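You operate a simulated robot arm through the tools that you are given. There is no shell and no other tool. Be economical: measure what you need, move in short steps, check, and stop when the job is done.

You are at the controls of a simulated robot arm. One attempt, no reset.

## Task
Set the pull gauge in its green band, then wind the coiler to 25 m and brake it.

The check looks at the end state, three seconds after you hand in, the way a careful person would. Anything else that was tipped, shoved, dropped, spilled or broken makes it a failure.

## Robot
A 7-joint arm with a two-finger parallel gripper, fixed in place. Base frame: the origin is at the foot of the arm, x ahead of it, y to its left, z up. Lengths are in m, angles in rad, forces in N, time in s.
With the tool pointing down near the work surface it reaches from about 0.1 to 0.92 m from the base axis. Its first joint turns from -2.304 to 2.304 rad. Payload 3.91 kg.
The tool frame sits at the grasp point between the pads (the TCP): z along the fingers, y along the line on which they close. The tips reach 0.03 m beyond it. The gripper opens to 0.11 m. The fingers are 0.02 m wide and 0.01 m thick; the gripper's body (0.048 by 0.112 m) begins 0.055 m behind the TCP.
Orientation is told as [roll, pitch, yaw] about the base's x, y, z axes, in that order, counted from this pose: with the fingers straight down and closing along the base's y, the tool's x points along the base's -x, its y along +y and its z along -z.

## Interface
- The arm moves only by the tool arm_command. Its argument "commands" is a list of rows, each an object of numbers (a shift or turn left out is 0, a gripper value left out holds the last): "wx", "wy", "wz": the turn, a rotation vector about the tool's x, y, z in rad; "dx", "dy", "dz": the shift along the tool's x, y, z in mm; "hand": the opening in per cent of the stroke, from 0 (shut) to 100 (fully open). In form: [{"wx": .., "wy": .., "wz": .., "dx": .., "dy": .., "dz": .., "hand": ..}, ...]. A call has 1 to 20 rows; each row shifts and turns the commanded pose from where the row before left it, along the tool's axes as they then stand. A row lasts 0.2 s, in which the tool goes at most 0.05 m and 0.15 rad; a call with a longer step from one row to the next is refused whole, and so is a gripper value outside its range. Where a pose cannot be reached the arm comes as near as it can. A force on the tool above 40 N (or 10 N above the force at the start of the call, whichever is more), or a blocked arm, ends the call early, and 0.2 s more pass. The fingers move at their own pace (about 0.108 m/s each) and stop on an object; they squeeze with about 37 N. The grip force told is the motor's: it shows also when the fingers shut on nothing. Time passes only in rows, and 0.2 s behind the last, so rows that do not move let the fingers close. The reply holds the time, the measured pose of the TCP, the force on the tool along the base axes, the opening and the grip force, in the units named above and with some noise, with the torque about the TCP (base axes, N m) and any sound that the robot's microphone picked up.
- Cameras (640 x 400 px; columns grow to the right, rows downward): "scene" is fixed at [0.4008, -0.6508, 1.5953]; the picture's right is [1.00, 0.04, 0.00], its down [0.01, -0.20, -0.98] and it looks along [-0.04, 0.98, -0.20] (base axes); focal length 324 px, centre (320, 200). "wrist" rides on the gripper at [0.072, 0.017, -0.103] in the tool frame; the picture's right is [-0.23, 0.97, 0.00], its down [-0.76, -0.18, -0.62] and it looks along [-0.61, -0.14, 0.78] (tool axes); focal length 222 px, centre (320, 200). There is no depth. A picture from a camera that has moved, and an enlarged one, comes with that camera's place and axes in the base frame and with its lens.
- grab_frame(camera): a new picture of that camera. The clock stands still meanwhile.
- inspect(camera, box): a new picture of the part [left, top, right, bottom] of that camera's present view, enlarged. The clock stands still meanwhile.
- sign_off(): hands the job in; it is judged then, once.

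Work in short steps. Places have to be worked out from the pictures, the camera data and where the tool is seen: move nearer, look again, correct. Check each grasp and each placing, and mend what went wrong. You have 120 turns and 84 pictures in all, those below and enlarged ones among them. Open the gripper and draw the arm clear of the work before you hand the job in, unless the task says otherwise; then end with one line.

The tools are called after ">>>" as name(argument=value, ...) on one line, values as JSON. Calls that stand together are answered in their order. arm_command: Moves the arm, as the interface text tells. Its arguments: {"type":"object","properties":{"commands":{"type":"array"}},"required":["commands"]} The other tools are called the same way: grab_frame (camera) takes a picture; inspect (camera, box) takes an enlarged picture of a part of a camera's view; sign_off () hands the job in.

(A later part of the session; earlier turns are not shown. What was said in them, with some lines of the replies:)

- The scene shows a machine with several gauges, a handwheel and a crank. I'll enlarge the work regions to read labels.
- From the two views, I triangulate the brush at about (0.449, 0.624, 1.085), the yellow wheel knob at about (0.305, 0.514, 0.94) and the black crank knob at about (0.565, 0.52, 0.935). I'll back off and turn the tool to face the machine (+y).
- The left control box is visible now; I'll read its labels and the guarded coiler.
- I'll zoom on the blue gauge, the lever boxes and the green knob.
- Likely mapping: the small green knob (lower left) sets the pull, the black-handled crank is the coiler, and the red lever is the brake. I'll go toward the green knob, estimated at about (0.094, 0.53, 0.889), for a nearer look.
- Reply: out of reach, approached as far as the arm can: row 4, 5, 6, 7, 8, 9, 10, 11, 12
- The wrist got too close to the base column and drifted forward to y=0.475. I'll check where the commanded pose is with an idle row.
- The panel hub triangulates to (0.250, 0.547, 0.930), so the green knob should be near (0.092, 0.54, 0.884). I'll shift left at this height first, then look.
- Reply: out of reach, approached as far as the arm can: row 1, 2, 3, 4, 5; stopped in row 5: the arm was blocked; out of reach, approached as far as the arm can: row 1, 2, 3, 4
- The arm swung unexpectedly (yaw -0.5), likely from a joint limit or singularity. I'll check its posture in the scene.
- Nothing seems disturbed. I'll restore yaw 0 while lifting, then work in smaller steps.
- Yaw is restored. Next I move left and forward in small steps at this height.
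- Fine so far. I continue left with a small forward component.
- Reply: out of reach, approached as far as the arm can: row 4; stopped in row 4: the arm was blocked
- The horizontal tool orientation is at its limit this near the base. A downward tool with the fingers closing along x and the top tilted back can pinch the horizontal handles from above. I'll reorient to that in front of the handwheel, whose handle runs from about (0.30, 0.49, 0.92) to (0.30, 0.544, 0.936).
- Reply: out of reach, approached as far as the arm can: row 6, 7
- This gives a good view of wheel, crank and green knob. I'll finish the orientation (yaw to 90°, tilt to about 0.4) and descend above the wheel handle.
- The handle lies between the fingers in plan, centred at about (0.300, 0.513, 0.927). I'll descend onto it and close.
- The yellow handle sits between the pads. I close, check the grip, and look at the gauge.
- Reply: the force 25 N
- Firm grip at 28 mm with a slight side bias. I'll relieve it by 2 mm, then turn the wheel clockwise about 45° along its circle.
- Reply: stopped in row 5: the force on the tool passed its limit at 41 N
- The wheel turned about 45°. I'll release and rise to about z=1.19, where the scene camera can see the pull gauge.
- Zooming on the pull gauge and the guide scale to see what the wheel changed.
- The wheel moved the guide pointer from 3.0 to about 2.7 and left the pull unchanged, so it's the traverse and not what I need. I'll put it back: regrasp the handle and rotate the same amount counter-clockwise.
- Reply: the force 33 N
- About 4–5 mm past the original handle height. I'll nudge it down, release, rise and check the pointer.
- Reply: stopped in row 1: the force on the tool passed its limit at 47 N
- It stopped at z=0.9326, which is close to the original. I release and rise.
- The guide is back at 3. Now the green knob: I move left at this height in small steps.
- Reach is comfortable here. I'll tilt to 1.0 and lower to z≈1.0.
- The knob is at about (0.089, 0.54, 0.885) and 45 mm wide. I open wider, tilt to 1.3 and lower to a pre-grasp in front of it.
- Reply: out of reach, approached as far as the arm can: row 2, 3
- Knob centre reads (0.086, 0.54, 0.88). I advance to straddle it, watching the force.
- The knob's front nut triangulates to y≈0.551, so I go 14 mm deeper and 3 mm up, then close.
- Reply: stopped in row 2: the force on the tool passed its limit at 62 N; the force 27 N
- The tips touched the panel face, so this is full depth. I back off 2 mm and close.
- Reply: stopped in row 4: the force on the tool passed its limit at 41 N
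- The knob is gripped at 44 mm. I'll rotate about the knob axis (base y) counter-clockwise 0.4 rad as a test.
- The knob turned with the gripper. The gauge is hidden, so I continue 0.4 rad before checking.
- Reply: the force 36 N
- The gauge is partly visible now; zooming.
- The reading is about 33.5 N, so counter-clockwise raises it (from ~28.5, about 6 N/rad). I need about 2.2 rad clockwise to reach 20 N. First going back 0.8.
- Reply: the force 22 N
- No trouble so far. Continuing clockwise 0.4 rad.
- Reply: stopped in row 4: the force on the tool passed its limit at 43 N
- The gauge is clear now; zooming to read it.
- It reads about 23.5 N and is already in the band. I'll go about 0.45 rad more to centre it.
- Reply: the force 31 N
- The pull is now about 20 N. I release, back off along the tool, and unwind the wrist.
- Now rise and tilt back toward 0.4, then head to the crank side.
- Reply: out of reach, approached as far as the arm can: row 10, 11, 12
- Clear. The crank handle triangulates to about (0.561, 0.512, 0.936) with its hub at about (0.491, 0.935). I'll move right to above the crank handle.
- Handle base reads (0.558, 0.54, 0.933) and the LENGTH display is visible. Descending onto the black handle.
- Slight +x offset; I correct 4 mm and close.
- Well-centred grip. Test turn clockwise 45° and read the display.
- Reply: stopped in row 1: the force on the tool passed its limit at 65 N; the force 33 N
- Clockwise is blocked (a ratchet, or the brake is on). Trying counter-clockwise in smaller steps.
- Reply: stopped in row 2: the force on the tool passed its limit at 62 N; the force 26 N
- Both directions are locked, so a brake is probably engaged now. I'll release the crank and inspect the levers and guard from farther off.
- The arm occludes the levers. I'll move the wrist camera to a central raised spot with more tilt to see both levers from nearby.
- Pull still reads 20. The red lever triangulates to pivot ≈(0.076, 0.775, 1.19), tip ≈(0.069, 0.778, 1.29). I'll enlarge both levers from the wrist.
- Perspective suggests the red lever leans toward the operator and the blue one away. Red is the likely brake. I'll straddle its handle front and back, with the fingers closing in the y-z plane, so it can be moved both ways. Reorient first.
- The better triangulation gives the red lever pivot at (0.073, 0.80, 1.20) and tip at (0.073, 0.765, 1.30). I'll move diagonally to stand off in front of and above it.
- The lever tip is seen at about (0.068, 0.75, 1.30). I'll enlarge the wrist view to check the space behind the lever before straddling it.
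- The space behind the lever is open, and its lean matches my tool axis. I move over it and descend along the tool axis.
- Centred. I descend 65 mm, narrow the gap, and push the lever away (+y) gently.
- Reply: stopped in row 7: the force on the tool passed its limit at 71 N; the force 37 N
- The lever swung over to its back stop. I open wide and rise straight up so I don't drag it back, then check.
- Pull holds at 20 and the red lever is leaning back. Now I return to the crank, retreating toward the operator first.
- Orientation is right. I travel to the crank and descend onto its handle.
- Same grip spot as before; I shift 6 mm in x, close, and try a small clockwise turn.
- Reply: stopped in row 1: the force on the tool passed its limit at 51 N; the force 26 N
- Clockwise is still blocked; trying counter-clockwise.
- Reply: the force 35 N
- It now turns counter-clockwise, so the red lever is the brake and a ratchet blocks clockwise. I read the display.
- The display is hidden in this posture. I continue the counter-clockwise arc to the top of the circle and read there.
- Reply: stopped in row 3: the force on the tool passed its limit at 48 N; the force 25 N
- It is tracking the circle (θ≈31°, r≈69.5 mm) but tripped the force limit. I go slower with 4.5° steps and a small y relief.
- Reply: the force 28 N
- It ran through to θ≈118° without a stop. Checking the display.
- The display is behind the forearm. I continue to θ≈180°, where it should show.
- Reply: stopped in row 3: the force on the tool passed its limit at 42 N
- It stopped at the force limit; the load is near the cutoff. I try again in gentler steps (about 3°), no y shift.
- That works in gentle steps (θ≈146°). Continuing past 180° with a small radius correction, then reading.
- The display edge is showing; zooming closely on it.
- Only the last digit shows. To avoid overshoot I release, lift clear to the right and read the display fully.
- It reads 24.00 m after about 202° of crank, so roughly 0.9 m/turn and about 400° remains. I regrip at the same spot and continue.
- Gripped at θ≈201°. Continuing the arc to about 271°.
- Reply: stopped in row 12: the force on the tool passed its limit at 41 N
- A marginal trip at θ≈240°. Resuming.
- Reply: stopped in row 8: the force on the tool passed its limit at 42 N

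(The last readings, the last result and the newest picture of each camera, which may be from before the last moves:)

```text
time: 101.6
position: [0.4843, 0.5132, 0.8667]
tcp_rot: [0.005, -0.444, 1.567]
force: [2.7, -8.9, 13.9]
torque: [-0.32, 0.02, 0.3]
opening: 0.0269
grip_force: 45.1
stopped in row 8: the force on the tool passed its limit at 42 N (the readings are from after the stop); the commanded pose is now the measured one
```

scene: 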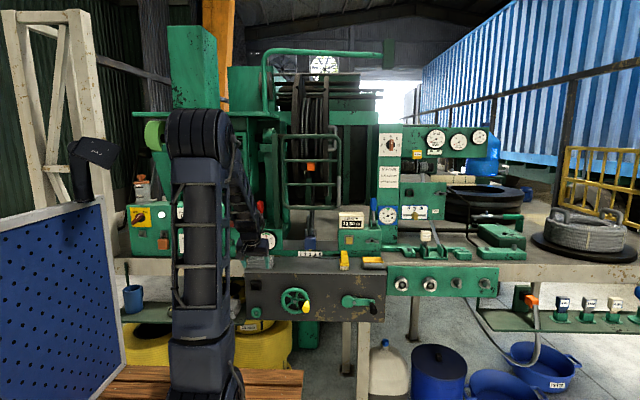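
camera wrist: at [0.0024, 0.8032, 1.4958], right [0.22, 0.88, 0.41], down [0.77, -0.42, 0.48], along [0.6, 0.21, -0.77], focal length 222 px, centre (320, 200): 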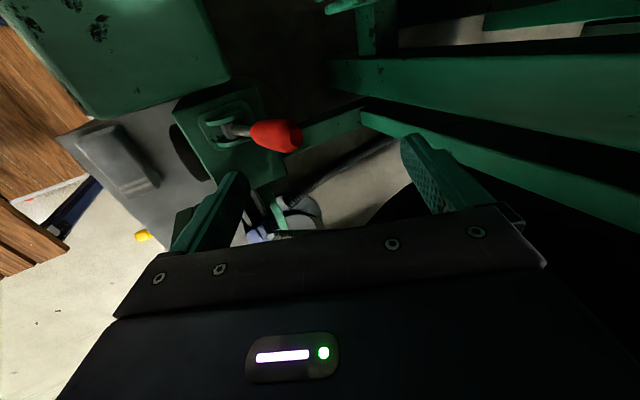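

At θ≈264°. Resuming with a shorter run.

>>> arm_command(commands=[{"dy": -2.5}, {"dy": -4.24, "dx": 0, "dz": 0}, {"dy": -4.25, "dx": -0.05, "dz": -0.1}, {"dy": -4.24, "dx": -0.15, "dz": -0.3}, {"dy": -4.22, "dx": -0.21, "dz": -0.45}, {"dy": -4.18, "dx": -0.32, "dz": -0.69}, {"dy": -4.13, "dx": -0.43, "dz": -0.92}, {"dy": -4.06, "dx": -0.53, "dz": -1.14}, {"dy": -3.97, "dx": -0.64, "dz": -1.36}, {"dy": -3.88, "dx": -0.74, "dz": -1.58}, {"dy": -3.76, "dx": -0.84, "dz": -1.79}])

```text
time: 104.0
position: [0.5273, 0.5132, 0.8776]
tcp_rot: [-0.001, -0.448, 1.568]
force: [-5.4, -10.7, 31.5]
torque: [-0.65, 0.01, 0.27]
opening: 0.0269
grip_force: 44.6
```

At θ≈302° with some upward preload; I relieve it by 2 mm and continue.

>>> arm_command(commands=[{"dx": -0.8, "dz": -1.8}, {"dy": -3.53, "dx": -1.0, "dz": -2.14}, {"dy": -3.38, "dx": -1.09, "dz": -2.33}, {"dy": -3.22, "dx": -1.17, "dz": -2.51}, {"dy": -3.04, "dx": -1.25, "dz": -2.69}, {"dy": -2.86, "dx": -1.33, "dz": -2.85}, {"dy": -2.66, "dx": -1.4, "dz": -3.0}, {"dy": -2.45, "dx": -1.47, "dz": -3.14}, {"dy": -2.24, "dx": -1.53, "dz": -3.27}, {"dy": -2.01, "dx": -1.58, "dz": -3.39}])

```text
time: 106.2
position: [0.5536, 0.5125, 0.9068]
tcp_rot: [0.003, -0.446, 1.567]
force: [13.7, 3.7, 11.8]
torque: [-0.52, -0.01, 0.36]
opening: 0.0268
grip_force: 45.1
```

θ≈335°. Continuing past 360°.

>>> arm_command(commands=[{"dy": -1.68, "dx": -1.65, "dz": -3.54}, {"dy": -1.44, "dx": -1.69, "dz": -3.62}, {"dy": -1.19, "dx": -1.73, "dz": -3.7}, {"dy": -0.94, "dx": -1.75, "dz": -3.75}, {"dy": -0.68, "dx": -1.77, "dz": -3.8}, {"dy": -0.43, "dx": -1.79, "dz": -3.83}, {"dy": -0.17, "dx": -1.8, "dz": -3.85}, {"dy": 0.09, "dx": -1.8, "dz": -3.85}, {"dy": 0.35, "dx": -1.79, "dz": -3.84}, {"dy": 0.61, "dx": -1.78, "dz": -3.81}, {"dy": 0.87, "dx": -1.76, "dz": -3.77}, {"dy": 1.12, "dx": -1.73, "dz": -3.72}])

```text
time: 108.2
position: [0.56, 0.5132, 0.9427]
tcp_rot: [0.002, -0.447, 1.567]
force: [5.0, 1.7, 9.1]
torque: [-0.54, 0.01, 0.3]
opening: 0.0271
grip_force: 45.0
stopped in row 9: the force on the tool passed its limit at 41 N (the readings are from after the stop); the commanded pose is now the measured one
```

θ≈366°. Continuing in the same way.

>>> arm_command(commands=[{"dy": 0.3, "dx": -0.9, "dz": -1.9}, {"dy": 0.81, "dx": -1.77, "dz": -3.78}, {"dy": 1.06, "dx": -1.74, "dz": -3.73}, {"dy": 1.31, "dx": -1.71, "dz": -3.66}, {"dy": 1.56, "dx": -1.67, "dz": -3.58}, {"dy": 1.8, "dx": -1.63, "dz": -3.49}, {"dy": 2.03, "dx": -1.58, "dz": -3.38}, {"dy": 2.25, "dx": -1.52, "dz": -3.26}, {"dy": 2.47, "dx": -1.46, "dz": -3.13}, {"dy": 2.67, "dx": -1.4, "dz": -2.99}, {"dy": 2.87, "dx": -1.33, "dz": -2.84}, {"dy": 3.06, "dx": -1.25, "dz": -2.68}])

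```text
time: 109.7
position: [0.5525, 0.5131, 0.9678]
tcp_rot: [0.003, -0.449, 1.567]
force: [-0.2, -1.7, 14.1]
torque: [-0.42, 0.01, 0.25]
opening: 0.0266
grip_force: 45.0
stopped in row 7: the force on the tool passed its limit at 41 N (the readings are from after the stop); the commanded pose is now the measured one
```

θ≈387.5°. Continuing.

>>> arm_command(commands=[{"dy": 1.0, "dx": -0.8, "dz": -1.7}, {"dy": 2.25, "dx": -1.52, "dz": -3.26}, {"dy": 2.47, "dx": -1.46, "dz": -3.13}, {"dy": 2.67, "dx": -1.4, "dz": -2.99}, {"dy": 2.87, "dx": -1.33, "dz": -2.84}, {"dy": 3.06, "dx": -1.25, "dz": -2.68}, {"dy": 3.23, "dx": -1.17, "dz": -2.5}, {"dy": 3.39, "dx": -1.08, "dz": -2.32}, {"dy": 3.54, "dx": -0.99, "dz": -2.13}, {"dy": 3.68, "dx": -0.9, "dz": -1.93}, {"dy": 3.8, "dx": -0.8, "dz": -1.72}, {"dy": 3.91, "dx": -0.7, "dz": -1.5}])

```text
time: 111.6
position: [0.5318, 0.5129, 0.9927]
tcp_rot: [-0.002, -0.45, 1.566]
force: [-4.5, -4.8, 10.1]
torque: [-0.14, 0.01, 0.16]
opening: 0.0266
grip_force: 44.9
stopped in row 9: the force on the tool passed its limit at 42 N (the readings are from after the stop); the commanded pose is now the measured one
```

θ≈414°. Continuing over the top.

>>> arm_command(commands=[{"dy": 1.7, "dx": -0.5, "dz": -1.0}, {"dy": 3.68, "dx": -0.9, "dz": -1.93}, {"dy": 3.8, "dx": -0.8, "dz": -1.72}, {"dy": 3.91, "dx": -0.7, "dz": -1.5}, {"dy": 4.0, "dx": -0.6, "dz": -1.29}, {"dy": 4.08, "dx": -0.5, "dz": -1.06}, {"dy": 4.15, "dx": -0.39, "dz": -0.83}, {"dy": 4.2, "dx": -0.28, "dz": -0.6}, {"dy": 4.23, "dx": -0.17, "dz": -0.37}, {"dy": 4.25, "dx": -0.06, "dz": -0.13}, {"dy": 4.25, "dx": 0.05, "dz": 0.1}])

```text
time: 113.2
position: [0.5077, 0.5121, 1.004]
tcp_rot: [-0.007, -0.452, 1.568]
force: [-3.8, -11.3, 11.2]
torque: [-0.06, 0.01, 0.13]
opening: 0.0269
grip_force: 45.2
stopped in row 8: the force on the tool passed its limit at 42 N (the readings are from after the stop); the commanded pose is now the measured one
```

θ≈436°. Continuing.

>>> arm_command(commands=[{"dy": 2.1, "dx": 0.2, "dz": -0.4}, {"dy": 4.2, "dx": -0.28, "dz": -0.6}, {"dy": 4.23, "dx": -0.17, "dz": -0.37}, {"dy": 4.25, "dx": -0.06, "dz": -0.13}, {"dy": 4.25, "dx": 0.05, "dz": 0.1}, {"dy": 4.23, "dx": 0.16, "dz": 0.34}, {"dy": 4.2, "dx": 0.27, "dz": 0.57}, {"dy": 4.16, "dx": 0.37, "dz": 0.8}, {"dy": 4.1, "dx": 0.48, "dz": 1.03}])

```text
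time: 114.5
position: [0.4919, 0.5123, 1.0065]
tcp_rot: [-0.008, -0.454, 1.566]
force: [-5.5, -9.8, 6.8]
torque: [-0.13, 0.0, 0.11]
opening: 0.0268
grip_force: 44.7
stopped in row 6: the force on the tool passed its limit at 42 N (the readings are from after the stop); the commanded pose is now the measured one
```

θ≈449°. Continuing.

>>> arm_command(commands=[{"dy": 2.1, "dx": 0.5, "dz": 0}, {"dy": 4.23, "dx": 0.16, "dz": 0.34}, {"dy": 4.2, "dx": 0.27, "dz": 0.57}, {"dy": 4.16, "dx": 0.37, "dz": 0.8}, {"dy": 4.1, "dx": 0.48, "dz": 1.03}, {"dy": 4.02, "dx": 0.59, "dz": 1.25}, {"dy": 3.93, "dx": 0.69, "dz": 1.47}, {"dy": 3.82, "dx": 0.79, "dz": 1.69}, {"dy": 3.7, "dx": 0.88, "dz": 1.9}])

```text
time: 115.8
position: [0.4726, 0.5136, 1.0055]
tcp_rot: [-0.013, -0.457, 1.567]
force: [-5.3, -11.2, 7.1]
torque: [-0.25, 0.0, 0.07]
opening: 0.0267
grip_force: 45.6
stopped in row 6: the force on the tool passed its limit at 42 N (the readings are from after the stop); the commanded pose is now the measured one
```

θ≈465°, slightly outside the circle (r 72 mm). I correct inward and continue.

>>> arm_command(commands=[{"dy": 1.0, "dx": 2.0, "dz": 0.8}, {"dy": 4.02, "dx": 0.59, "dz": 1.25}, {"dy": 3.93, "dx": 0.69, "dz": 1.47}, {"dy": 3.82, "dx": 0.79, "dz": 1.69}, {"dy": 3.7, "dx": 0.88, "dz": 1.9}, {"dy": 3.57, "dx": 0.98, "dz": 2.1}, {"dy": 3.42, "dx": 1.07, "dz": 2.29}, {"dy": 3.26, "dx": 1.16, "dz": 2.48}, {"dy": 3.08, "dx": 1.24, "dz": 2.65}, {"dy": 2.9, "dx": 1.31, "dz": 2.81}])

```text
time: 116.5
position: [0.4699, 0.5137, 1.0043]
tcp_rot: [-0.017, -0.463, 1.567]
force: [-7.6, -7.1, 2.3]
torque: [-0.29, 0.01, 0.12]
opening: 0.0269
grip_force: 45.1
stopped in row 3: the force on the tool passed its limit at 42 N (the readings are from after the stop); the commanded pose is now the measured one
```

It's binding here; I'll release, lift aside to read the length, and regrip fresh.

>>> arm_command(commands=[{"hand": 50}, {"hand": 50}, {"dz": -35}, {"dz": -35, "wy": 0.02}, {"dx": -12, "dz": -30, "dy": -26}, {"dx": -12, "dz": -30, "dy": -26}, {"dx": -12, "dz": -30, "dy": -26}, {"dz": 0}])

>>> inspect(camera="scene", box=[250, 190, 400, 330])

```text
time: 118.3
position: [0.5458, 0.474, 1.1642]
tcp_rot: [-0.016, -0.443, 1.566]
force: [-0.5, 0.6, -1.2]
torque: [0.02, -0.04, 0.0]
opening: 0.0548
grip_force: 0.1
```

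```text
2.86 times, centred on (325, 260) of scene
camera zoom: at [0.4008, -0.6508, 1.5953], right [1.0, 0.04, 0.0], down [0.01, -0.2, -0.98], along [-0.04, 0.98, -0.2], focal length 925 px, centre (306, 29)
```

zoom: 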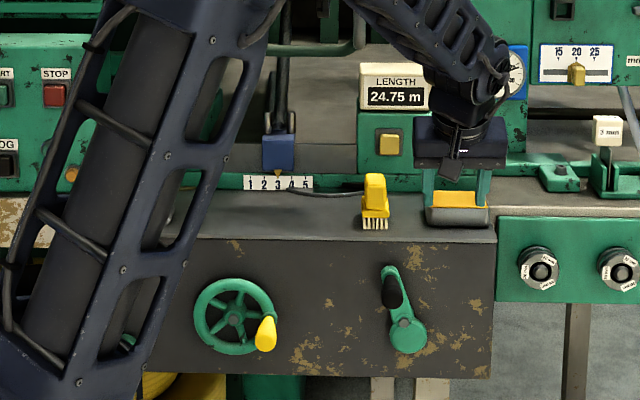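

24.75 m at about 467° means 1 m/turn shown in 0.25 steps, so 25.00 should be at about 540° (θ≈180°). I regrip at (0.471, 1.002).

>>> arm_command(commands=[{"dx": 11.7, "dz": 30.9, "dy": 25}, {"dx": 11.7, "dz": 30.9, "dy": 25}, {"dx": 11.7, "dz": 30.9, "dy": 25}, {"dz": 35}, {"dz": 35}, {"dz": 0}, {"hand": 0}, {"hand": 0}, {"hand": 0}])

```text
time: 120.3
position: [0.474, 0.5142, 1.0018]
tcp_rot: [-0.017, -0.445, 1.564]
force: [9.5, 3.0, 12.4]
torque: [-0.19, 0.0, 0.17]
opening: 0.0268
grip_force: 44.8
```

Gripped at θ≈104°. Continuing in 3° steps.

>>> arm_command(commands=[{"dy": 3.5, "dx": 0.43, "dz": 0.91}, {"dy": 3.44, "dx": 0.51, "dz": 1.07}, {"dy": 3.37, "dx": 0.58, "dz": 1.23}, {"dy": 3.3, "dx": 0.66, "dz": 1.39}, {"dy": 3.21, "dx": 0.73, "dz": 1.54}, {"dy": 3.12, "dx": 0.8, "dz": 1.69}, {"dy": 3.02, "dx": 0.87, "dz": 1.84}, {"dy": 2.91, "dx": 0.94, "dz": 1.98}, {"dy": 2.79, "dx": 1.0, "dz": 2.12}, {"dy": 2.66, "dx": 1.06, "dz": 2.24}, {"dy": 2.53, "dx": 1.12, "dz": 2.37}, {"dy": 2.39, "dx": 1.18, "dz": 2.48}])

```text
time: 121.4
position: [0.4606, 0.5147, 0.9961]
tcp_rot: [-0.018, -0.445, 1.565]
force: [-4.6, -12.3, 12.4]
torque: [-0.17, 0.0, 0.08]
opening: 0.0266
grip_force: 44.7
stopped in row 5: the force on the tool passed its limit at 42 N (the readings are from after the stop); the commanded pose is now the measured one
```

θ≈117°. Continuing.

>>> arm_command(commands=[{"dy": 3.0, "dx": 0.8, "dz": 0.9}, {"dy": 3.12, "dx": 0.8, "dz": 1.69}, {"dy": 3.02, "dx": 0.87, "dz": 1.84}, {"dy": 2.91, "dx": 0.94, "dz": 1.98}, {"dy": 2.79, "dx": 1.0, "dz": 2.12}, {"dy": 2.66, "dx": 1.06, "dz": 2.24}, {"dy": 2.53, "dx": 1.12, "dz": 2.37}, {"dy": 2.39, "dx": 1.18, "dz": 2.48}, {"dy": 2.24, "dx": 1.23, "dz": 2.59}, {"dy": 2.1, "dx": 1.28, "dz": 2.7}])

```text
time: 122.7
position: [0.4461, 0.515, 0.9884]
tcp_rot: [-0.021, -0.446, 1.564]
force: [-10.0, -13.6, 10.9]
torque: [-0.14, -0.03, -0.1]
opening: 0.0269
grip_force: 44.5
stopped in row 6: the force on the tool passed its limit at 42 N (the readings are from after the stop); the commanded pose is now the measured one
```

θ≈130°. Continuing with a small y relief.

>>> arm_command(commands=[{"dy": 1.4, "dx": 1.5, "dz": 0.7}, {"dy": 2.66, "dx": 1.06, "dz": 2.24}, {"dy": 2.53, "dx": 1.12, "dz": 2.37}, {"dy": 2.39, "dx": 1.18, "dz": 2.48}, {"dy": 2.24, "dx": 1.23, "dz": 2.59}, {"dy": 2.09, "dx": 1.28, "dz": 2.7}, {"dy": 1.93, "dx": 1.32, "dz": 2.79}, {"dy": 1.77, "dx": 1.36, "dz": 2.88}, {"dy": 1.6, "dx": 1.4, "dz": 2.96}])

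```text
time: 124.7
position: [0.4258, 0.5148, 0.9622]
tcp_rot: [-0.019, -0.447, 1.566]
force: [-29.9, 5.0, 10.6]
torque: [0.5, -0.03, -0.44]
opening: 0.0264
grip_force: 44.9
```

θ≈158° (518°). A final run to about 185°, then read.

>>> arm_command(commands=[{"dy": 2.0, "dx": 1.46, "dz": 3.08}, {"dy": 1.3, "dx": 1.49, "dz": 3.14}, {"dy": 0.91, "dx": 1.51, "dz": 3.19}, {"dy": 0.72, "dx": 1.53, "dz": 3.22}, {"dy": 0.54, "dx": 1.54, "dz": 3.25}, {"dy": 0.35, "dx": 1.55, "dz": 3.27}, {"dy": 0.16, "dx": 1.56, "dz": 3.29}, {"dy": 0.0, "dx": 1.56, "dz": 3.29}, {"dy": -0.2, "dx": 1.56, "dz": 3.28}])

```text
time: 125.0
position: [0.4268, 0.5155, 0.9634]
tcp_rot: [-0.024, -0.449, 1.564]
force: [-10.4, -12.9, 14.8]
torque: [-0.25, 0.0, -0.25]
opening: 0.0265
grip_force: 45.3
stopped in row 1: the force on the tool passed its limit at 45 N (the readings are from after the stop); the commanded pose is now the measured one
```

Stopped immediately due to preload, now relieved. Repeating.

>>> arm_command(commands=[{"dy": 0.7, "dx": 1.5, "dz": 1.5}, {"dy": 1.1, "dx": 1.49, "dz": 3.14}, {"dy": 0.91, "dx": 1.51, "dz": 3.19}, {"dy": 0.72, "dx": 1.53, "dz": 3.22}, {"dy": 0.54, "dx": 1.54, "dz": 3.25}, {"dy": 0.35, "dx": 1.55, "dz": 3.27}, {"dy": 0.16, "dx": 1.56, "dz": 3.29}, {"dy": 0.0, "dx": 1.56, "dz": 3.29}, {"dy": -0.2, "dx": 1.56, "dz": 3.28}])

```text
time: 126.5
position: [0.4209, 0.5146, 0.9419]
tcp_rot: [-0.022, -0.449, 1.57]
force: [-8.1, -2.7, -0.6]
torque: [-0.03, 0.0, -0.32]
opening: 0.0265
grip_force: 45.2
stopped in row 7: the force on the tool passed its limit at 41 N (the readings are from after the stop); the commanded pose is now the measured one
```

θ≈175°. About 10–12° more.

>>> arm_command(commands=[{"dy": 0.1, "dx": 1.0, "dz": 2.1}, {"dy": 0.0, "dx": 1.56, "dz": 3.29}, {"dy": 0.0, "dx": 1.56, "dz": 3.29}, {"dy": -0.2, "dx": 1.56, "dz": 3.28}, {"dy": -0.4, "dx": 1.2, "dz": 2.5}])

>>> inspect(camera="scene", box=[330, 208, 370, 234])

```text
time: 127.7
position: [0.4205, 0.5147, 0.9253]
tcp_rot: [-0.021, -0.447, 1.567]
force: [-31.8, -8.5, -1.8]
torque: [0.27, -0.03, -0.37]
opening: 0.0264
grip_force: 44.6
```

```text
15.38 times, centred on (350, 221) of scene
camera zoom: at [0.4008, -0.6508, 1.5953], right [1.0, 0.04, 0.0], down [0.01, -0.2, -0.98], along [-0.04, 0.98, -0.2], focal length 4981 px, centre (-142, -123)
```

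zoom: 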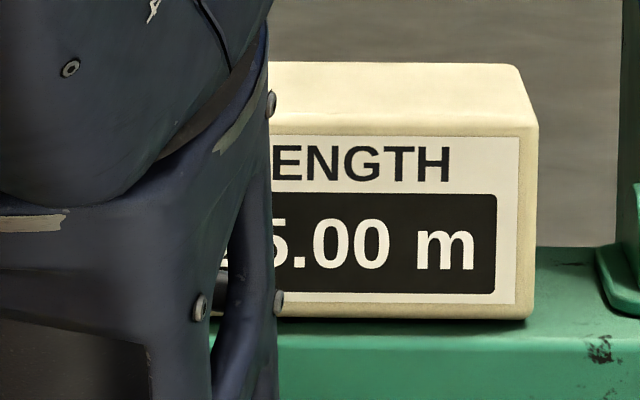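

25.00 m it is. I release the crank, rise, and reorient for the brake lever.

>>> arm_command(commands=[{"hand": 50}, {"hand": 50}, {"dz": -35}, {"dz": -35}, {"dx": -19, "dz": -40.5}, {"dx": -19, "dz": -40.5}, {"dx": -19, "dz": -40.5}, {"dx": -19, "dz": -40.5}, {"dx": -19, "dz": -40.5}, {"dx": -19, "dz": -40.5}, {"dx": -19, "dz": -40.5}, {"dx": -19, "dz": -40.5}, {"dx": -19, "dz": -40.5}])

>>> arm_command(commands=[{"wz": 0.142}, {"wz": 0.142}, {"wz": 0.142}, {"wz": 0.142}, {"wz": 0.142}, {"wz": 0.142}, {"wz": 0.142}, {"wz": 0.142}, {"wz": 0.142}, {"wz": 0.142}, {"wz": 0.142}])

```text
time: 130.5
position: [0.4138, 0.4824, 1.3907]
tcp_rot: [-0.02, -0.449, 1.566]
force: [0.1, -0.5, -0.1]
torque: [0.01, 0.01, 0.03]
opening: 0.0551
grip_force: 0.1
```

```text
time: 132.9
position: [0.4131, 0.4801, 1.3916]
tcp_rot: [0.449, -0.019, -0.008]
force: [0.4, 0.1, 0.1]
torque: [-0.06, 0.01, 0.01]
opening: 0.0549
grip_force: 0.1
```

Now go over the red lever (retracing), gripper wide.

>>> arm_command(commands=[{"dx": 42.4, "hand": 95}, {"dx": 42.4}, {"dx": 42.4}, {"dx": 42.4}, {"dx": 42.4}, {"dx": 42.4}, {"dx": 42.4}, {"dx": 42.4}, {"dy": 39.7, "dz": 19.2}, {"dy": 39.7, "dz": 19.2}, {"dy": 39.7, "dz": 19.2}, {"dy": 39.7, "dz": 19.2}, {"dy": 39.7, "dz": 19.2}, {"dy": 39.7, "dz": 19.2}, {"dy": 39.7, "dz": 19.2}, {"dy": 39.7, "dz": 19.2}])

>>> grab_frame(camera="wrist")

```text
time: 136.3
position: [0.0759, 0.8364, 1.3841]
tcp_rot: [0.451, -0.023, -0.007]
force: [-0.5, -1.1, 0.7]
torque: [0.01, -0.01, -0.01]
opening: 0.1045
grip_force: 0.0
```

```text
7 pictures are left
camera wrist: at [-0.0002, 0.8065, 1.4837], right [0.22, 0.88, 0.43], down [0.75, -0.43, 0.5], along [0.63, 0.21, -0.75], focal length 222 px, centre (320, 200)
```

wrist: 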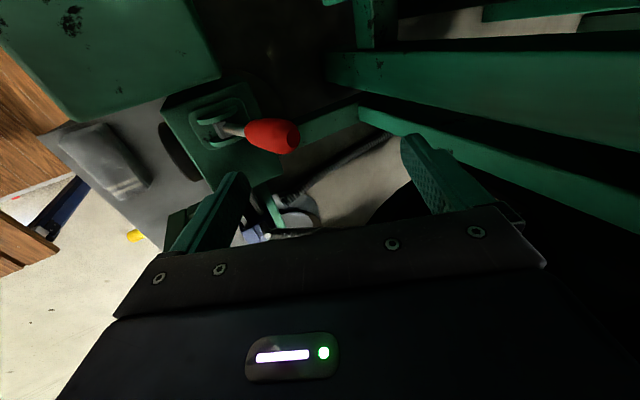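

Same geometry as when I left it. I descend straight, narrow to about 66 mm and pull the lever toward the operator.

>>> arm_command(commands=[{"dy": -8.2, "dz": 17.1}, {"dy": -8.2, "dz": 17.1}, {"dy": -8.2, "dz": 17.1}, {"dy": -8.2, "dz": 17.1}, {"dy": -8.2, "dz": 17.1}, {"hand": 62}, {"hand": 62}])

>>> arm_command(commands=[{"dy": -9, "dz": -4.3}, {"dy": -9, "dz": -4.3}, {"dy": -9, "dz": -4.3}, {"dy": -9, "dz": -4.3}, {"dy": -9, "dz": -4.3}, {"dy": -9, "dz": -4.3}, {"dy": -9, "dz": -4.3}, {"dy": -9, "dz": -4.3}, {"dy": -9, "dz": -4.3}])

>>> grab_frame(camera="wrist")

```text
time: 137.9
position: [0.0783, 0.8344, 1.2892]
tcp_rot: [0.448, -0.022, -0.006]
force: [0.8, -12.5, 2.5]
torque: [-0.58, -0.11, 0.09]
opening: 0.0734
grip_force: 5.3
```

```text
time: 139.9
position: [0.078, 0.7463, 1.2885]
tcp_rot: [0.448, -0.022, -0.007]
force: [-0.4, 0.2, -0.8]
torque: [0.01, 0.02, -0.01]
opening: 0.0678
grip_force: 0.2
```

```text
6 pictures are left
camera wrist: at [0.0018, 0.716, 1.3874], right [0.22, 0.88, 0.43], down [0.75, -0.43, 0.5], along [0.63, 0.21, -0.75], focal length 222 px, centre (320, 200)
```

wrist: 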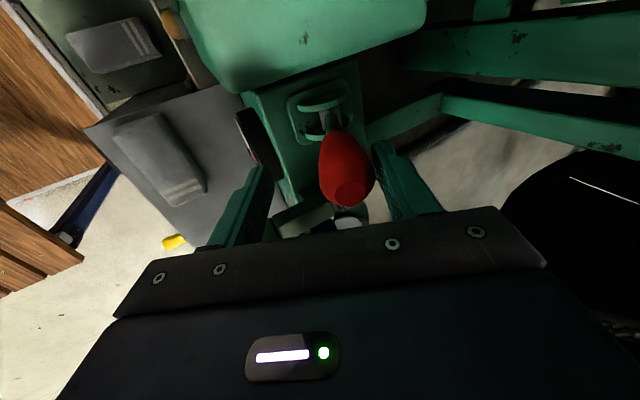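

The lever came forward. I pull a bit further to make sure it's on its front stop.

>>> arm_command(commands=[{"dy": -4.5, "dz": -2.1}, {"dy": -4.5, "dz": -2.1}, {"dy": -4.5, "dz": -2.1}, {"dy": -4.5, "dz": -2.1}])

```text
time: 140.9
position: [0.0777, 0.7275, 1.2895]
tcp_rot: [0.45, -0.023, -0.003]
force: [-1.1, 36.4, 6.9]
torque: [0.27, 0.15, -0.03]
opening: 0.0858
grip_force: 18.1
```

It's firmly on its front stop. I centre the fingers, withdraw along the lever axis, and back away.

>>> arm_command(commands=[{"dy": 10, "dz": 4.3, "hand": 80}, {"dy": 9, "dz": 4.3}, {"dz": -20}, {"dz": -30}, {"dz": -40}, {"dz": -40}, {"dy": -40, "dz": -19}, {"dy": -40, "dz": -19}, {"dy": -40, "dz": -19}, {"dy": -40, "dz": -19}, {"dy": -30, "dz": -14}, {"dx": -40}, {"dx": -40}, {"dx": -40}, {"dx": -40}, {"dx": -40}, {"dx": -40}])

>>> inspect(camera="scene", box=[240, 190, 400, 330])

```text
time: 144.5
position: [0.3121, 0.4792, 1.4098]
tcp_rot: [0.449, -0.025, -0.005]
force: [-0.2, 0.1, 0.3]
torque: [0.03, -0.04, -0.08]
opening: 0.0882
grip_force: 0.1
```

```text
2.86 times, centred on (320, 260) of scene
camera zoom: at [0.4008, -0.6508, 1.5953], right [1.0, 0.04, 0.0], down [0.01, -0.2, -0.98], along [-0.04, 0.98, -0.2], focal length 925 px, centre (320, 29)
```

zoom: 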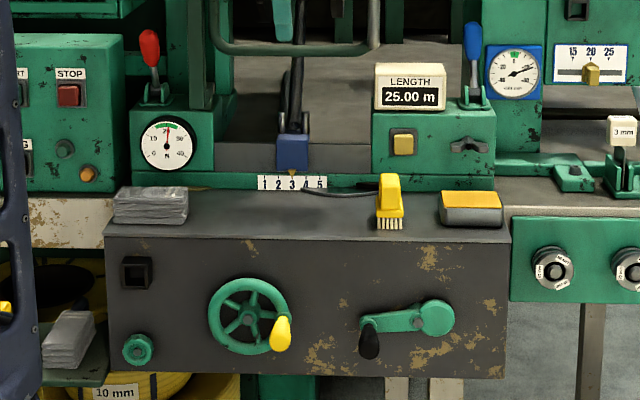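

Pull ≈20 N, LENGTH 25.00 m, brake lever back in its engaged position and the guide at 3. One final overall look.

>>> grab_frame(camera="scene")

>>> inspect(camera="scene", box=[245, 190, 300, 255])

```text
4 pictures are left
```

scene: 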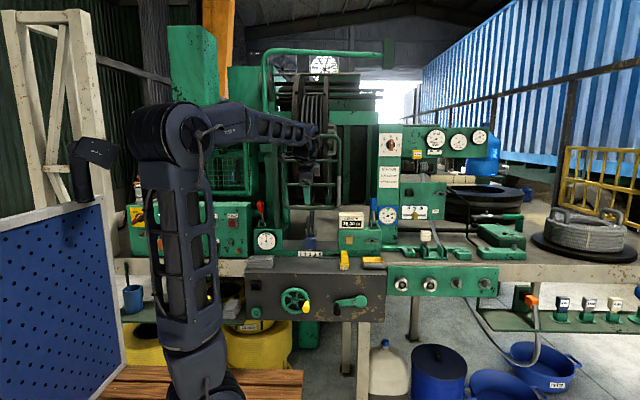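

```text
6.15 times, centred on (272, 222) of scene
camera zoom: at [0.4008, -0.6508, 1.5953], right [1.0, 0.04, 0.0], down [0.01, -0.2, -0.98], along [-0.04, 0.98, -0.2], focal length 1992 px, centre (612, 62)
```

zoom: 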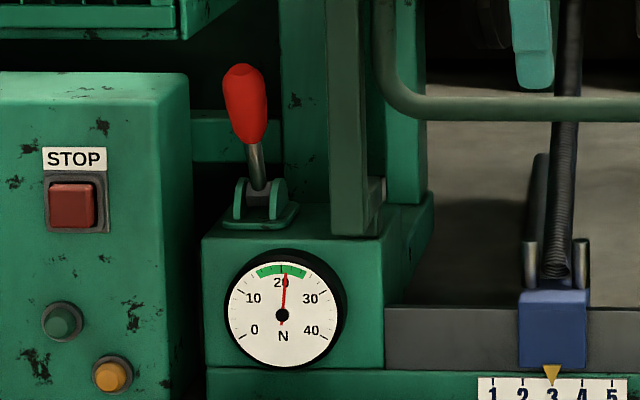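

The gauge needle sits in the green band, the length is 25.00 m, the brake is on and the arm is clear with the gripper open. Handing in.

>>> sign_off()

```text
The job is handed in.
```

The pull gauge reads about 20 N, in the green band; the coiler is wound to 25.00 m with the red brake lever back on its stop, and the arm is clear; I briefly turned the traverse handwheel by mistake and put it back to 3.
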